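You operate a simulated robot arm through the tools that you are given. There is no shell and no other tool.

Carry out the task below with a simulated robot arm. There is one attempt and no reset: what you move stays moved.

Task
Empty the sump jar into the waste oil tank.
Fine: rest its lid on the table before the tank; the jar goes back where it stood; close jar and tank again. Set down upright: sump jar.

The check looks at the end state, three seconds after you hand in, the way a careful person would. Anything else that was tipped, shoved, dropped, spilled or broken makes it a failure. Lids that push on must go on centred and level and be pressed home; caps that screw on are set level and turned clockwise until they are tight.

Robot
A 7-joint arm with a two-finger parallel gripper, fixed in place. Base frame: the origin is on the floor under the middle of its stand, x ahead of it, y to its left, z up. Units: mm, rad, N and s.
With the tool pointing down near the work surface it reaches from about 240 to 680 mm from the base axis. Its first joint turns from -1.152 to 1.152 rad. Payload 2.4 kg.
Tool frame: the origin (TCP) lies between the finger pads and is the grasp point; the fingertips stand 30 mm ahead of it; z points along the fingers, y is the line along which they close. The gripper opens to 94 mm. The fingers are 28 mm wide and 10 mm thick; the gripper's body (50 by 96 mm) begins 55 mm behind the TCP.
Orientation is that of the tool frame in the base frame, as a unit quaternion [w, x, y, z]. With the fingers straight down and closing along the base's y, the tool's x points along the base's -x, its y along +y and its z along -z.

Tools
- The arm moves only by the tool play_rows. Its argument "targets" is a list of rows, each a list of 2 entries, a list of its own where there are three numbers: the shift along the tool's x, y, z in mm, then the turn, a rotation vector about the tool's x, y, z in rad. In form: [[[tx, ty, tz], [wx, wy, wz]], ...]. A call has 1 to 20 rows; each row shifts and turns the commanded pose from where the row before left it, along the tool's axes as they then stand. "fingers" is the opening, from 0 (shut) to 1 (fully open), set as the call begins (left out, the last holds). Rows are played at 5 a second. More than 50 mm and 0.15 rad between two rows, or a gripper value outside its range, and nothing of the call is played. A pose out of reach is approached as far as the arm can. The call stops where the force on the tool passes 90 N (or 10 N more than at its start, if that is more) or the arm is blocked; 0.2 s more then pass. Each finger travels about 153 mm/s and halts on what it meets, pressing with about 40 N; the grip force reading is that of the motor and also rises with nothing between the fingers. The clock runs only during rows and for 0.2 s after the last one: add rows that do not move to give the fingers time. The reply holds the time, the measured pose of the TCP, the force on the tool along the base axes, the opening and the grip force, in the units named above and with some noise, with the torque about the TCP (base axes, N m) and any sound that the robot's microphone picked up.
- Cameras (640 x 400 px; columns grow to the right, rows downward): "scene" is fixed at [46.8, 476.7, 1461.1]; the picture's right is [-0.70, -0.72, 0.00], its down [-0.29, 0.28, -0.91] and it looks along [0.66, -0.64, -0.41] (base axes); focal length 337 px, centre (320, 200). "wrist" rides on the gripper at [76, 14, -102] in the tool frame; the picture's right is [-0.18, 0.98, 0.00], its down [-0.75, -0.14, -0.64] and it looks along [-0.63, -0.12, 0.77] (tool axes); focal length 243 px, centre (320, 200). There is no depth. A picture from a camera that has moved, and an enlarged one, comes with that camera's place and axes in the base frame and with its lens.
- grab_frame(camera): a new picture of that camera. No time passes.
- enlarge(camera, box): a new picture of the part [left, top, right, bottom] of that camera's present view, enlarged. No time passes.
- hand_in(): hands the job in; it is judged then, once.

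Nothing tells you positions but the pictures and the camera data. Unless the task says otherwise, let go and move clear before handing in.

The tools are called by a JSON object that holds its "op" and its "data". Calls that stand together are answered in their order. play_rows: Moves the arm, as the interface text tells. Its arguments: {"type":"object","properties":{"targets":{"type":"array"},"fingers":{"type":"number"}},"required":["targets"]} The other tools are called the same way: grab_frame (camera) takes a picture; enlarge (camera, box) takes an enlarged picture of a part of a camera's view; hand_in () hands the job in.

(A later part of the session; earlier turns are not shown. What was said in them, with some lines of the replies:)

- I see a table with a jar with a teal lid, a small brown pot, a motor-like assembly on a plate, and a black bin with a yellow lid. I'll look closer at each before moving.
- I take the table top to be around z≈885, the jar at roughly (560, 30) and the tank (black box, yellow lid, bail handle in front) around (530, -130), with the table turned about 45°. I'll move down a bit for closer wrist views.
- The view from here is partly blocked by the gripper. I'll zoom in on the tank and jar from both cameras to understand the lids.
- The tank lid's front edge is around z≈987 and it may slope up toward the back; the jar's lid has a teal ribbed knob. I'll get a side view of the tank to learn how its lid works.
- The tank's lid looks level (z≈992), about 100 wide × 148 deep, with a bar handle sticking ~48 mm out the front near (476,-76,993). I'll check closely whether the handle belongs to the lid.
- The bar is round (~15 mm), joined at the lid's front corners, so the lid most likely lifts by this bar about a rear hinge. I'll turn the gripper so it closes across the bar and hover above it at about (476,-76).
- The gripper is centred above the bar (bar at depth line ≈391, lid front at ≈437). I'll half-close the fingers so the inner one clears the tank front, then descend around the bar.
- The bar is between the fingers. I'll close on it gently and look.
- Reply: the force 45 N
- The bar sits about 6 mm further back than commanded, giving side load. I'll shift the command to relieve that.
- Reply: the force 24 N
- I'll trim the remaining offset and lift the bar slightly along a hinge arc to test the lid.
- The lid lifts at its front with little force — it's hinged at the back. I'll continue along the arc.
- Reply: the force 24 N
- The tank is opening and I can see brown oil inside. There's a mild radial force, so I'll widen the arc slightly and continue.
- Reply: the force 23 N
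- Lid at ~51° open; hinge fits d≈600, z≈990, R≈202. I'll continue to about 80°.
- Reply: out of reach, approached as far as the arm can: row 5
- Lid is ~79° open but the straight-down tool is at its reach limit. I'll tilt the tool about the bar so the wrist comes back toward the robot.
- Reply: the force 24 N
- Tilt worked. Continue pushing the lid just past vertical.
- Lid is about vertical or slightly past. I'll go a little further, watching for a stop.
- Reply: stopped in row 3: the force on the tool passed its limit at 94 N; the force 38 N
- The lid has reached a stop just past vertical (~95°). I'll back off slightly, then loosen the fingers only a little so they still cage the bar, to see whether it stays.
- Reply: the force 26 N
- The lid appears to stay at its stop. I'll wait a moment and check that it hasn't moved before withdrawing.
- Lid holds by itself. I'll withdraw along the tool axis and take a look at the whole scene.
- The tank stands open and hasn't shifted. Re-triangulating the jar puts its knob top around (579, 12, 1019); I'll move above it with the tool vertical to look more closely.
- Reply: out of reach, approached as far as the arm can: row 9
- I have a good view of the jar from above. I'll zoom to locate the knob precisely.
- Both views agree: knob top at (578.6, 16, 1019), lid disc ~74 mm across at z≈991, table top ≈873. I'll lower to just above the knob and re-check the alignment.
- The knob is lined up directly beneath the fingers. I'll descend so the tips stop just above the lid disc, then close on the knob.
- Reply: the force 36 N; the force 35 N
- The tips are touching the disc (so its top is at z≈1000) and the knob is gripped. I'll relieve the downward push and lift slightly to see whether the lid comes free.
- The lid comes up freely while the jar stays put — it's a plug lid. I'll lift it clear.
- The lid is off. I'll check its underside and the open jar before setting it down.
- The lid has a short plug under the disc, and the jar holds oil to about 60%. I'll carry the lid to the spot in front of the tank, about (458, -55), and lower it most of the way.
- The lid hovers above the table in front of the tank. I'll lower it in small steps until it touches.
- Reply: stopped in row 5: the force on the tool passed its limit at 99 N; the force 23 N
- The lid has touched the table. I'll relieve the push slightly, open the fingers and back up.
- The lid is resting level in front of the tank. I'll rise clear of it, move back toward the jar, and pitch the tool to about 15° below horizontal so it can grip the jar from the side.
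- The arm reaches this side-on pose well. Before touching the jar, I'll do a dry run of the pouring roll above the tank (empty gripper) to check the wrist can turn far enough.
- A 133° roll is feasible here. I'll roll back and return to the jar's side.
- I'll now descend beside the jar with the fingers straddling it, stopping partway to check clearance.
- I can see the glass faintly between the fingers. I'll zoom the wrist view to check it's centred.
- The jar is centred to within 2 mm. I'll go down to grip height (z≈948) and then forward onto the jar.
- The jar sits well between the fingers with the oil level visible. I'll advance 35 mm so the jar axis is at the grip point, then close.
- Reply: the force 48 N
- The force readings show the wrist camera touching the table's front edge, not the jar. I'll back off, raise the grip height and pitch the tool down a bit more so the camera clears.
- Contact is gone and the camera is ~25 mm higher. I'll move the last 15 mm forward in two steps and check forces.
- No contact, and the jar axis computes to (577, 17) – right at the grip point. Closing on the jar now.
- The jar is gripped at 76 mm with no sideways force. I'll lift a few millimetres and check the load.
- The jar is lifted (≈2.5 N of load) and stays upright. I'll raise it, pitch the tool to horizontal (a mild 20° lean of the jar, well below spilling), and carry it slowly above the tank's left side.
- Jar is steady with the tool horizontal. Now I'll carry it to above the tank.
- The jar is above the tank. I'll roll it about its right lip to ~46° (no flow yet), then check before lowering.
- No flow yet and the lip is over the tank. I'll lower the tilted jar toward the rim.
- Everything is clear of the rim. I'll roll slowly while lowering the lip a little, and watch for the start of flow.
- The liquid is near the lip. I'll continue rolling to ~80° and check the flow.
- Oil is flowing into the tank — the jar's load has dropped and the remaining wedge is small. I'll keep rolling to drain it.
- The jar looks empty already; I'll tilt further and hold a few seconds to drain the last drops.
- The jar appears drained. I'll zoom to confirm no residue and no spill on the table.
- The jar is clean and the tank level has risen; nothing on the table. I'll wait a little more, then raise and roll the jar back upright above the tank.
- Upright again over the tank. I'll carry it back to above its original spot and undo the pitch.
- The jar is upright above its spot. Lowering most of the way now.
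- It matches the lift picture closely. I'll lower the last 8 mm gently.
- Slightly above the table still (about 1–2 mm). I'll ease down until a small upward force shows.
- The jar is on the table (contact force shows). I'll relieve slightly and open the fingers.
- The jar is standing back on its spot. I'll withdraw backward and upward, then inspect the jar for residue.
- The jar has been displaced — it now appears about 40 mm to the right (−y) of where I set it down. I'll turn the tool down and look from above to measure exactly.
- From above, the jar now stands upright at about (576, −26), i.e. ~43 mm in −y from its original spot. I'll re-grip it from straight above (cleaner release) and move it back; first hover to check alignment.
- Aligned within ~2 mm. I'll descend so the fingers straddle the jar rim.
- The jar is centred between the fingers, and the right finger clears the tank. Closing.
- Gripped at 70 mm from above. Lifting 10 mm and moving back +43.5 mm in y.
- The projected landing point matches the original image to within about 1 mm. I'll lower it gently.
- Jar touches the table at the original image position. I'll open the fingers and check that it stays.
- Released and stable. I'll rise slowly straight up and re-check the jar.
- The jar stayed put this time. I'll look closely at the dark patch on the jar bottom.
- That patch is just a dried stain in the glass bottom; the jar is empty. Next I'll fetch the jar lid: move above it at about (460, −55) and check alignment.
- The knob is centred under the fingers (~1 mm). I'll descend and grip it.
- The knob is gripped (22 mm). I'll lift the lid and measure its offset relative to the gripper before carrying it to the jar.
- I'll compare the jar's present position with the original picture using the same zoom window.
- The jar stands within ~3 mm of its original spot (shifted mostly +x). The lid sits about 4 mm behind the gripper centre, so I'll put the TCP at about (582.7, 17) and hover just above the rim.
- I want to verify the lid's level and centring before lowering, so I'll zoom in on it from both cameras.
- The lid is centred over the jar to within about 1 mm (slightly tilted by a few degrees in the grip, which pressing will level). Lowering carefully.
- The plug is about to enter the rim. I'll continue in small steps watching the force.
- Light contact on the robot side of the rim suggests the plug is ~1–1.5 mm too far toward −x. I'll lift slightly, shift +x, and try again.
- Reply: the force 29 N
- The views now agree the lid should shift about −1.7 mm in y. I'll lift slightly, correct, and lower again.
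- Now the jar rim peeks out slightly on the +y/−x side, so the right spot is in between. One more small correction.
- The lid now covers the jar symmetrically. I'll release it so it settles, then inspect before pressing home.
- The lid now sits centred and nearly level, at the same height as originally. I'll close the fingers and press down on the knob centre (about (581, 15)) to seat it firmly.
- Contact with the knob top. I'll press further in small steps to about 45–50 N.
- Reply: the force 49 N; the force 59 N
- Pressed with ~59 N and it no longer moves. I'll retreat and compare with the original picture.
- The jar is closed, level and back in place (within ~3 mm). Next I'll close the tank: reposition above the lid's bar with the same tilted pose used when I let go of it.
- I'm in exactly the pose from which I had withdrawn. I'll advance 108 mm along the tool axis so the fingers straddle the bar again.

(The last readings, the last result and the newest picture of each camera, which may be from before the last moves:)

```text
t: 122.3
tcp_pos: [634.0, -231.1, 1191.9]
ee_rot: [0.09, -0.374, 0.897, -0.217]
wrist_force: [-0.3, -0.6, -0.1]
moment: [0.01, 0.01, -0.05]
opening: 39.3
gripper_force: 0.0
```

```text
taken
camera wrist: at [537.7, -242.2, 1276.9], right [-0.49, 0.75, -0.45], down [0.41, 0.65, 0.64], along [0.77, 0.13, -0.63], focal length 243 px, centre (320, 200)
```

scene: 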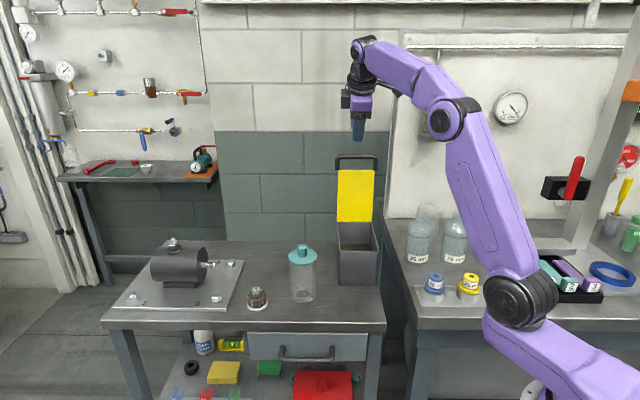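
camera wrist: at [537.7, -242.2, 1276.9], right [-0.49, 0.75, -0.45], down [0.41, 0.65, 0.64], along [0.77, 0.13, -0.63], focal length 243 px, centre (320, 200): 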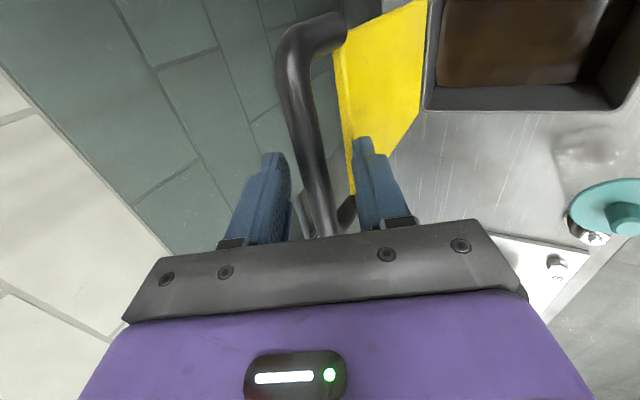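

The bar is between the fingers. Closing on it.

{"op": "play_rows", "data": {"targets": [[[0, 0, 0], [0, 0, 0]], [[0, 0, 0], [0, 0, 0]], [[0, 0, 0], [0, 0, 0]]], "fingers": 0}}

{"op": "grab_frame", "data": {"camera": "wrist"}}

```text
t: 123.1
tcp_pos: [635.2, -231.5, 1194.3]
ee_rot: [0.093, -0.372, 0.898, -0.218]
wrist_force: [3.2, -0.9, 13.6]
moment: [0.37, -0.42, -1.22]
opening: 14.5
gripper_force: 44.5
```

```text
taken
camera wrist: at [537.3, -242.0, 1278.5], right [-0.49, 0.75, -0.45], down [0.41, 0.65, 0.64], along [0.77, 0.13, -0.62], focal length 243 px, centre (320, 200)
```

wrist: 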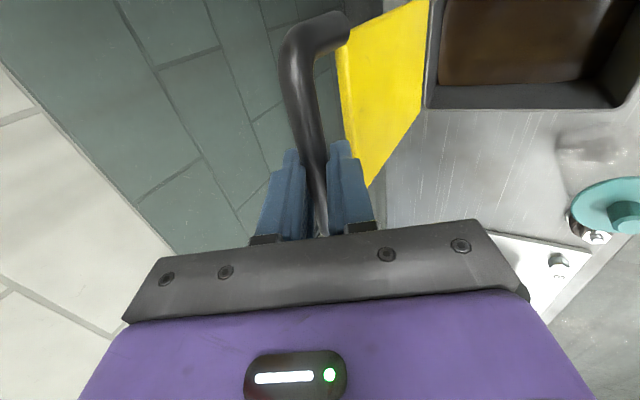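

Firm grip on the bar. I'll swing the lid forward along its arc, first part.

{"op": "play_rows", "data": {"targets": [[[0, 11.95, -6.5], [0, 0, 0]], [[0, 12.3, -5.8], [0, 0, 0]], [[0, 19.1, -6.9], [0, 0, 0]], [[0, 0, 0], [0, 0, 0]]]}}

{"op": "grab_frame", "data": {"camera": "wrist"}}

```text
t: 124.1
tcp_pos: [600.5, -197.6, 1193.7]
ee_rot: [0.093, -0.372, 0.897, -0.22]
wrist_force: [-5.6, -1.2, 31.6]
moment: [0.51, -0.82, -0.4]
opening: 14.7
gripper_force: 45.8
```

```text
taken
camera wrist: at [504.1, -209.1, 1277.7], right [-0.49, 0.74, -0.46], down [0.41, 0.66, 0.64], along [0.77, 0.13, -0.62], focal length 243 px, centre (320, 200)
```

wrist: 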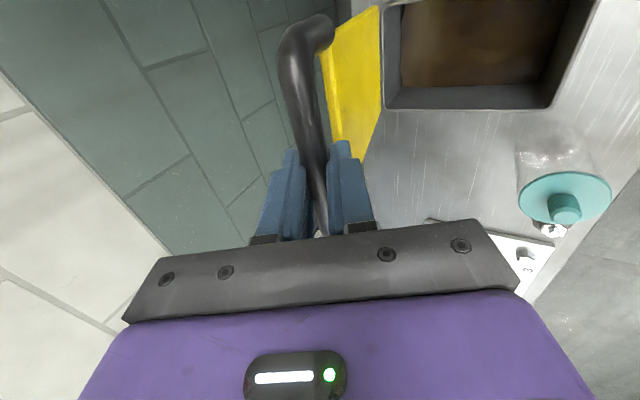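

Lid moving; a bit of upward force shows my arc radius is slightly small. I'll correct outward and continue, then untilt the tool.

{"op": "play_rows", "data": {"targets": [[[0, 19.1, -8.6], [0, 0, 0]], [[0, 20.4, -3.1], [0, 0, 0]], [[0, 0, 0], [-0.118, 0, 0]], [[0, 0, 0], [-0.118, 0, 0]], [[0, 0, 0], [-0.118, 0, 0]], [[0, 0, 0], [-0.118, 0, 0]], [[0, 0, 0], [0, 0, 0]]]}}

{"op": "grab_frame", "data": {"camera": "wrist"}}

{"op": "grab_frame", "data": {"camera": "scene"}}

```text
t: 125.7
tcp_pos: [572.6, -167.2, 1183.1]
ee_rot: [0.001, -0.386, 0.923, 0.0]
wrist_force: [-4.8, 5.9, 23.4]
moment: [0.61, -0.63, -0.08]
opening: 14.7
gripper_force: 45.0
```

```text
taken
camera wrist: at [507.5, -211.5, 1285.3], right [-0.57, 0.82, 0.0], down [0.63, 0.44, 0.64], along [0.53, 0.37, -0.77], focal length 243 px, centre (320, 200)
```

wrist: 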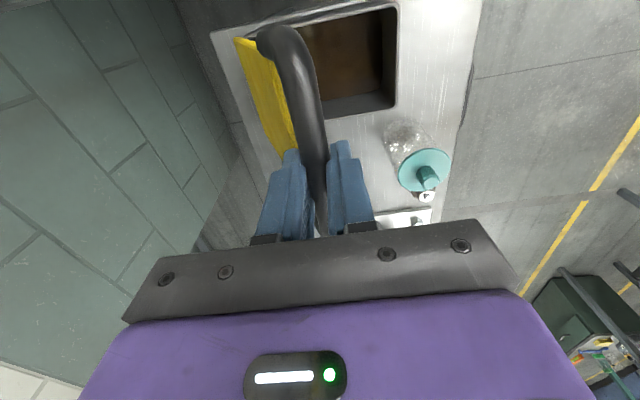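

```text
taken
```

scene: 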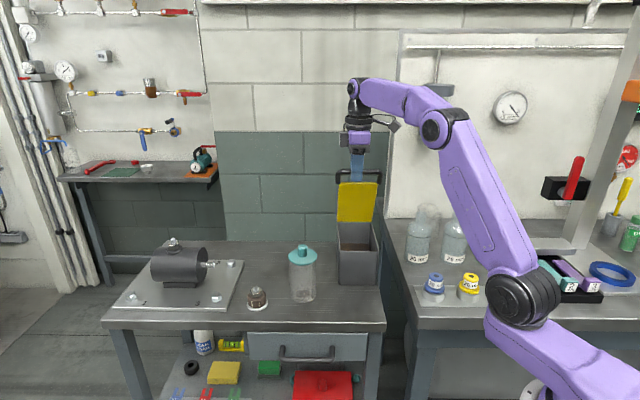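

Tool vertical again; continuing the arc downward with a slightly larger radius.

{"op": "play_rows", "data": {"targets": [[[0, 19.2, 3.1], [0, 0, 0]], [[0, 18.2, 10.5], [0, 0, 0]], [[0, 17, 12.2], [0, 0, 0]], [[0, 15.8, 13.9], [0, 0, 0]], [[0, 0, 0], [0, 0, 0]]]}}

{"op": "grab_frame", "data": {"camera": "wrist"}}

```text
t: 126.9
tcp_pos: [524.2, -119.4, 1141.5]
ee_rot: [0.0, -0.384, 0.923, -0.001]
wrist_force: [19.6, -4.0, -16.2]
moment: [-0.72, 0.26, 0.64]
opening: 14.5
gripper_force: 44.6
```

```text
taken
camera wrist: at [459.0, -162.9, 1243.4], right [-0.57, 0.82, 0.0], down [0.63, 0.44, 0.64], along [0.53, 0.36, -0.77], focal length 243 px, centre (320, 200)
```

wrist: 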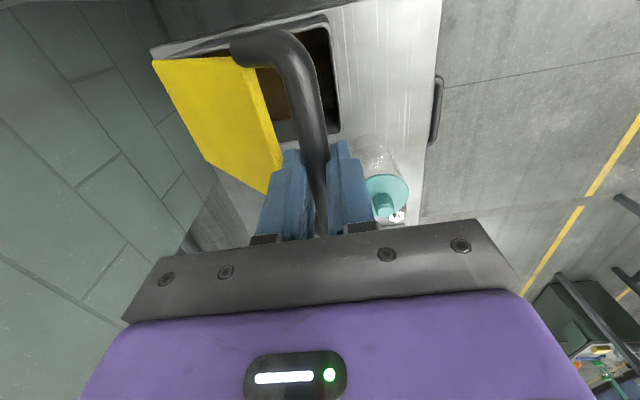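

Force is modest and reversed; I'll pull inward slightly and continue down.

{"op": "play_rows", "data": {"targets": [[[0, 9.1, 20], [0, 0, 0]], [[0, 11.5, 16.8], [0, 0, 0]], [[0, 9.7, 17.8], [0, 0, 0]], [[0, 0, 0], [0, 0, 0]]]}}

{"op": "grab_frame", "data": {"camera": "wrist"}}

{"op": "enlarge", "data": {"camera": "scene", "box": [280, 170, 430, 310]}}

```text
t: 127.9
tcp_pos: [497.4, -94.3, 1088.1]
ee_rot: [-0.005, -0.387, 0.922, 0.003]
wrist_force: [-28.0, 29.8, 19.3]
moment: [0.26, 0.24, 0.54]
opening: 14.8
gripper_force: 45.0
```

```text
taken
camera wrist: at [434.4, -137.8, 1190.0], right [-0.57, 0.82, 0.01], down [0.64, 0.43, 0.64], along [0.52, 0.37, -0.77], focal length 243 px, centre (320, 200)
```

wrist: 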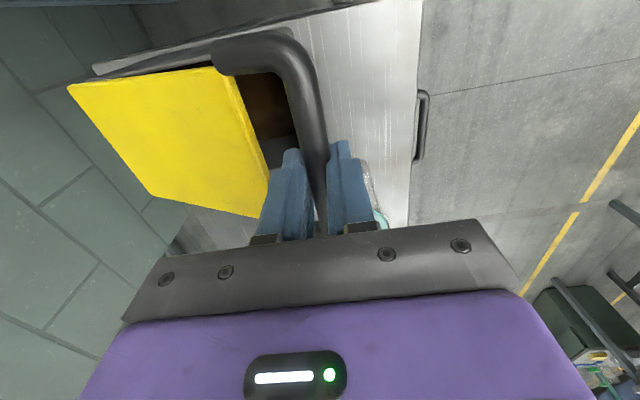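

```text
2.86 times, centred on (355, 240) of scene
camera zoom: at [45.5, 477.7, 1460.8], right [-0.7, -0.72, 0.0], down [-0.29, 0.28, -0.91], along [0.66, -0.64, -0.4], focal length 962 px, centre (220, 86)
```

zoom: 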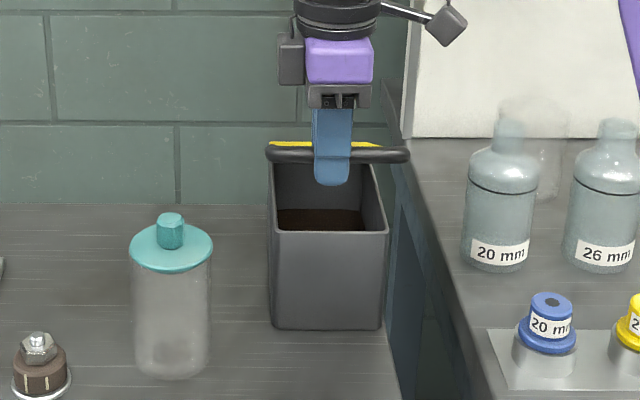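

The geometry now fits well (centre z≈999, R≈202). Continuing down with corrected commands.

{"op": "play_rows", "data": {"targets": [[[0, 7, 10], [0, 0, 0]], [[0, 5.5, 10.8], [0, 0, 0]], [[0, 5.9, 19.3], [0, 0, 0]], [[0, 0, 0], [0, 0, 0]]]}}

{"op": "enlarge", "data": {"camera": "scene", "box": [280, 170, 430, 310]}}

```text
t: 128.9
tcp_pos: [487.4, -83.4, 1046.8]
ee_rot: [0.0, -0.386, 0.922, 0.0]
wrist_force: [-7.7, 21.8, 5.1]
moment: [-0.47, 0.61, 1.03]
opening: 14.9
gripper_force: 45.3
```

```text
2.86 times, centred on (355, 240) of scene
camera zoom: at [46.5, 477.4, 1460.9], right [-0.7, -0.72, 0.0], down [-0.29, 0.28, -0.91], along [0.66, -0.64, -0.4], focal length 962 px, centre (220, 86)
```

zoom: 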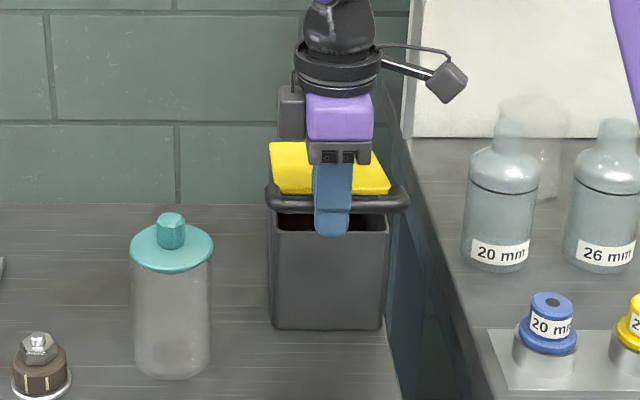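

Almost closed. Next steps down with finer increments.

{"op": "play_rows", "data": {"targets": [[[0, 5.5, 18], [0, 0, 0]], [[0, 1.7, 14], [0, 0, 0]], [[0, 0.3, 6], [0, 0, 0]], [[0, 0, 0], [0, 0, 0]]]}}

{"op": "enlarge", "data": {"camera": "scene", "box": [310, 200, 410, 290]}}

```text
t: 129.9
tcp_pos: [483.8, -79.5, 1009.7]
ee_rot: [0.0, -0.385, 0.923, -0.002]
wrist_force: [2.7, 13.4, 0.9]
moment: [-0.4, 0.32, 1.14]
opening: 14.6
gripper_force: 45.3
```

```text
4.44 times, centred on (360, 245) of scene
camera zoom: at [46.9, 477.1, 1461.0], right [-0.7, -0.72, 0.0], down [-0.29, 0.28, -0.91], along [0.66, -0.64, -0.4], focal length 1496 px, centre (142, 0)
```

zoom: 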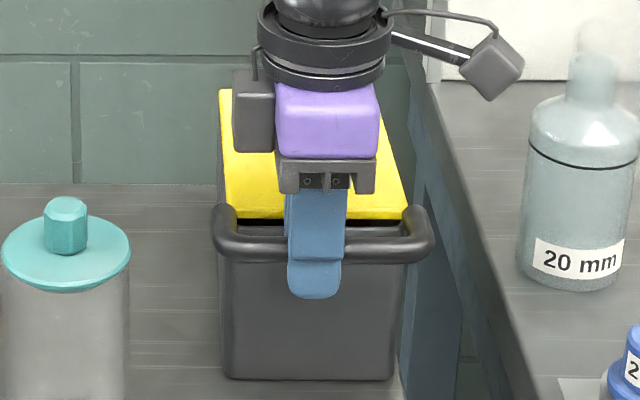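

Just a small gap left. Lowering gently until it seats.

{"op": "play_rows", "data": {"targets": [[[0, 0, 4], [0, 0, 0]], [[0, 0, 3], [0, 0, 0]], [[0, 0, 0], [0, 0, 0]]]}}

{"op": "play_rows", "data": {"targets": [[[0, 0, 2.5], [0, 0, 0]], [[0, 0, 0], [0, 0, 0]]]}}

{"op": "play_rows", "data": {"targets": [[[0, 0, 2.5], [0, 0, 0]], [[0, 0, 0], [0, 0, 0]]]}}

{"op": "enlarge", "data": {"camera": "scene", "box": [310, 200, 410, 290]}}

```text
t: 130.7
tcp_pos: [483.6, -80.3, 1003.4]
ee_rot: [0.002, -0.385, 0.923, -0.002]
wrist_force: [-4.1, 12.2, 28.8]
moment: [-0.67, 0.78, 0.92]
opening: 14.6
gripper_force: 45.1
```

```text
t: 131.3
tcp_pos: [482.7, -80.4, 1003.0]
ee_rot: [0.002, -0.385, 0.923, -0.002]
wrist_force: [-14.8, 11.9, 66.5]
moment: [-0.17, 0.52, 0.99]
opening: 14.7
gripper_force: 44.9
```

```text
t: 131.8
tcp_pos: [483.1, -79.7, 1003.6]
ee_rot: [0.003, -0.386, 0.922, -0.001]
wrist_force: [-14.1, 2.9, 21.0]
moment: [0.16, 0.05, 0.53]
opening: 14.9
gripper_force: 44.8
stopped in row 2: the force on the tool passed its limit at 90 N (the readings are from after the stop); the commanded pose is now the measured one
```

```text
4.44 times, centred on (360, 245) of scene
camera zoom: at [46.0, 476.8, 1461.1], right [-0.7, -0.72, 0.0], down [-0.29, 0.28, -0.91], along [0.66, -0.64, -0.4], focal length 1496 px, centre (142, 0)
```

zoom: 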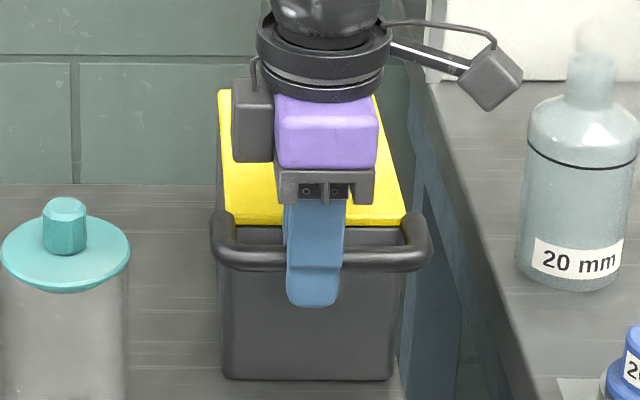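

The lid has seated firmly (force limit reached at closed height). I'll release the bar and check.

{"op": "play_rows", "data": {"targets": [[[0, 0, 0], [0, 0, 0]], [[0, 0, 0], [0, 0, 0]], [[0, 0, 0], [0, 0, 0]]], "fingers": 0.4}}

{"op": "grab_frame", "data": {"camera": "wrist"}}

{"op": "enlarge", "data": {"camera": "scene", "box": [310, 200, 410, 290]}}

```text
t: 132.6
tcp_pos: [482.7, -80.3, 1002.4]
ee_rot: [0.005, -0.386, 0.923, -0.001]
wrist_force: [0.0, 0.5, -0.6]
moment: [-0.01, 0.02, 0.02]
opening: 37.4
gripper_force: 0.1
```

```text
taken
camera wrist: at [418.6, -123.4, 1104.0], right [-0.57, 0.82, -0.01], down [0.63, 0.44, 0.65], along [0.53, 0.36, -0.76], focal length 243 px, centre (320, 200)
```

wrist: 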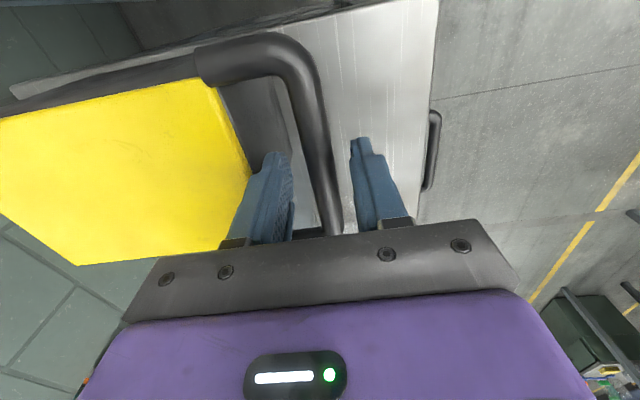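

```text
4.44 times, centred on (360, 245) of scene
camera zoom: at [46.8, 476.7, 1461.1], right [-0.7, -0.72, 0.0], down [-0.29, 0.28, -0.91], along [0.66, -0.64, -0.41], focal length 1496 px, centre (142, 0)
```

zoom: 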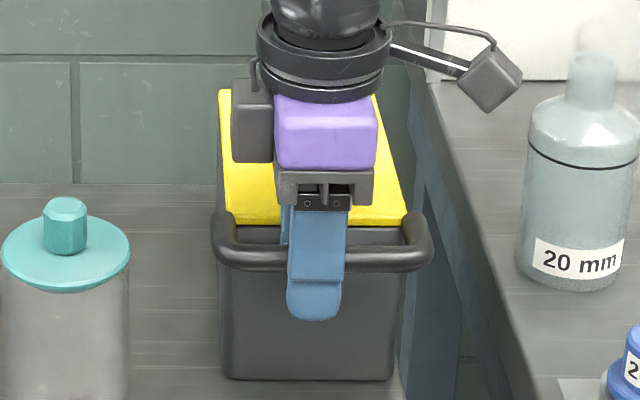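

Released cleanly and the lid stays shut. I'll rise straight up and move clear, then do a final inspection.

{"op": "play_rows", "data": {"targets": [[[0, 0, -10], [0, 0, 0]], [[0, 0, -25], [0, 0, 0]], [[0, 0, -35], [0, 0, 0]], [[0, 0, -40], [0, 0, 0]], [[0, 0, -40], [0, 0, 0]], [[0, 0, -40], [0, 0, 0]], [[20, 25, -30], [0, 0, 0]], [[20, 25, -30], [0, 0, 0]], [[0, 0, 0], [0, 0, 0]]]}}

{"op": "grab_frame", "data": {"camera": "scene"}}

{"op": "enlarge", "data": {"camera": "scene", "box": [325, 210, 395, 290]}}

{"op": "grab_frame", "data": {"camera": "wrist"}}

{"op": "enlarge", "data": {"camera": "scene", "box": [220, 200, 400, 320]}}

```text
t: 134.6
tcp_pos: [419.8, -72.1, 1252.0]
ee_rot: [0.004, -0.385, 0.923, -0.002]
wrist_force: [0.1, -0.4, 0.7]
moment: [0.01, 0.0, 0.0]
opening: 37.6
gripper_force: 0.1
```

```text
taken
```

scene: 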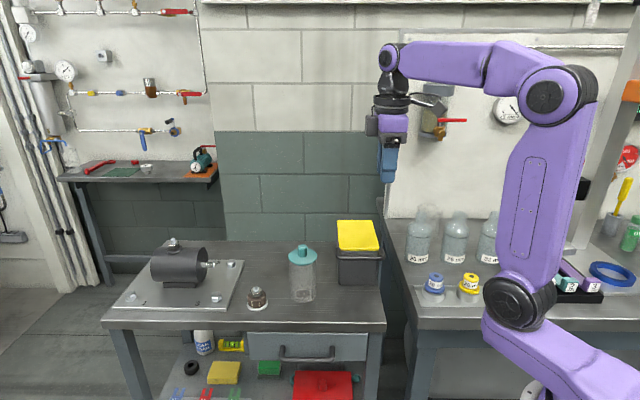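

```text
5.00 times, centred on (360, 250) of scene
camera zoom: at [46.8, 476.7, 1461.1], right [-0.7, -0.72, 0.0], down [-0.29, 0.28, -0.91], along [0.66, -0.64, -0.41], focal length 1683 px, centre (120, -50)
```

zoom: 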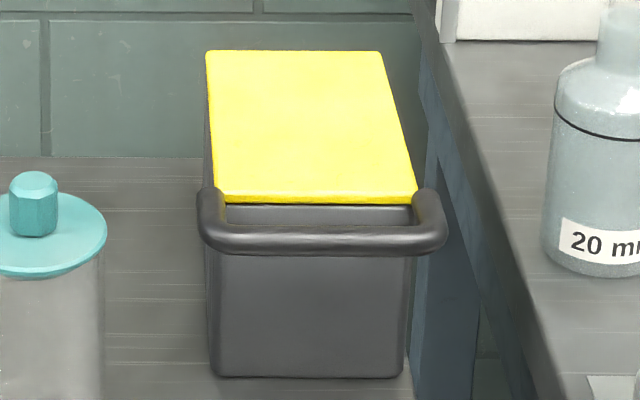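

```text
taken
camera wrist: at [353.3, -116.4, 1353.0], right [-0.57, 0.82, -0.01], down [0.63, 0.44, 0.65], along [0.53, 0.36, -0.76], focal length 243 px, centre (320, 200)
```

wrist: 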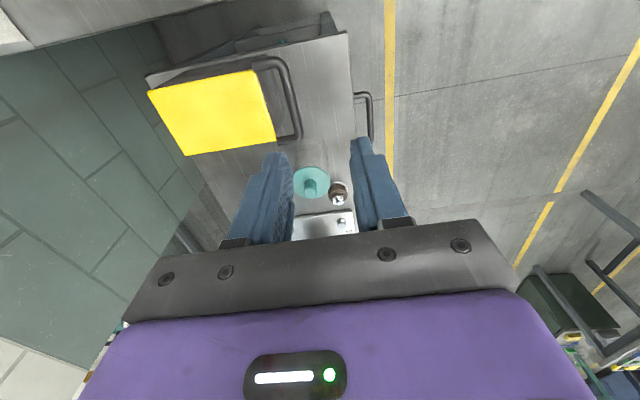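

```text
3.33 times, centred on (310, 260) of scene
camera zoom: at [46.8, 476.7, 1461.1], right [-0.7, -0.72, 0.0], down [-0.29, 0.28, -0.91], along [0.66, -0.64, -0.41], focal length 1122 px, centre (353, 0)
```

zoom: 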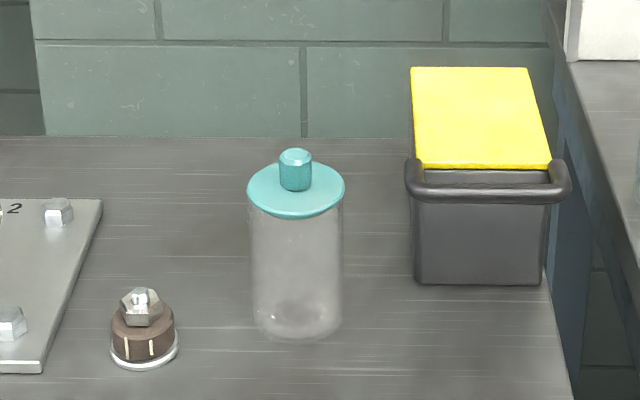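

Final check: the tank lid is shut and the tank looks the same as in the first picture. The empty jar is closed and standing about 3 mm from its original spot, nothing else looks disturbed, and the arm is clear. I'm handing in.

{"op": "hand_in", "data": {}}

```text
The job is handed in.
```

The sump jar is empty, its oil is in the waste oil tank, and both are closed again. I handed the job in; the check gave no result.

- **Oil:** The jar drained fully over the tank and I saw no spill. The dark patch left on the jar's bottom looks like a dried stain, not liquid.
- **Jar:** It is upright, about 3 mm from where it first stood. The first time I set it down, it slid about 43 mm sideways as I pulled the gripper away. I don't know why; I picked it up from above and put it back.
- **Jar lid:** It rested on the table in front of the tank during the pour. It is now back on, centred to about a millimetre, nearly level, and pressed down with about 59 N. It sits at the same height as at the start.
- **Tank:** The lid is hinged and was pressed shut. The tank looks the same as in the first picture and did not move.
- **Contacts:** The wrist camera touched the table's front edge once while I approached the jar. I saw no effect on anything else.
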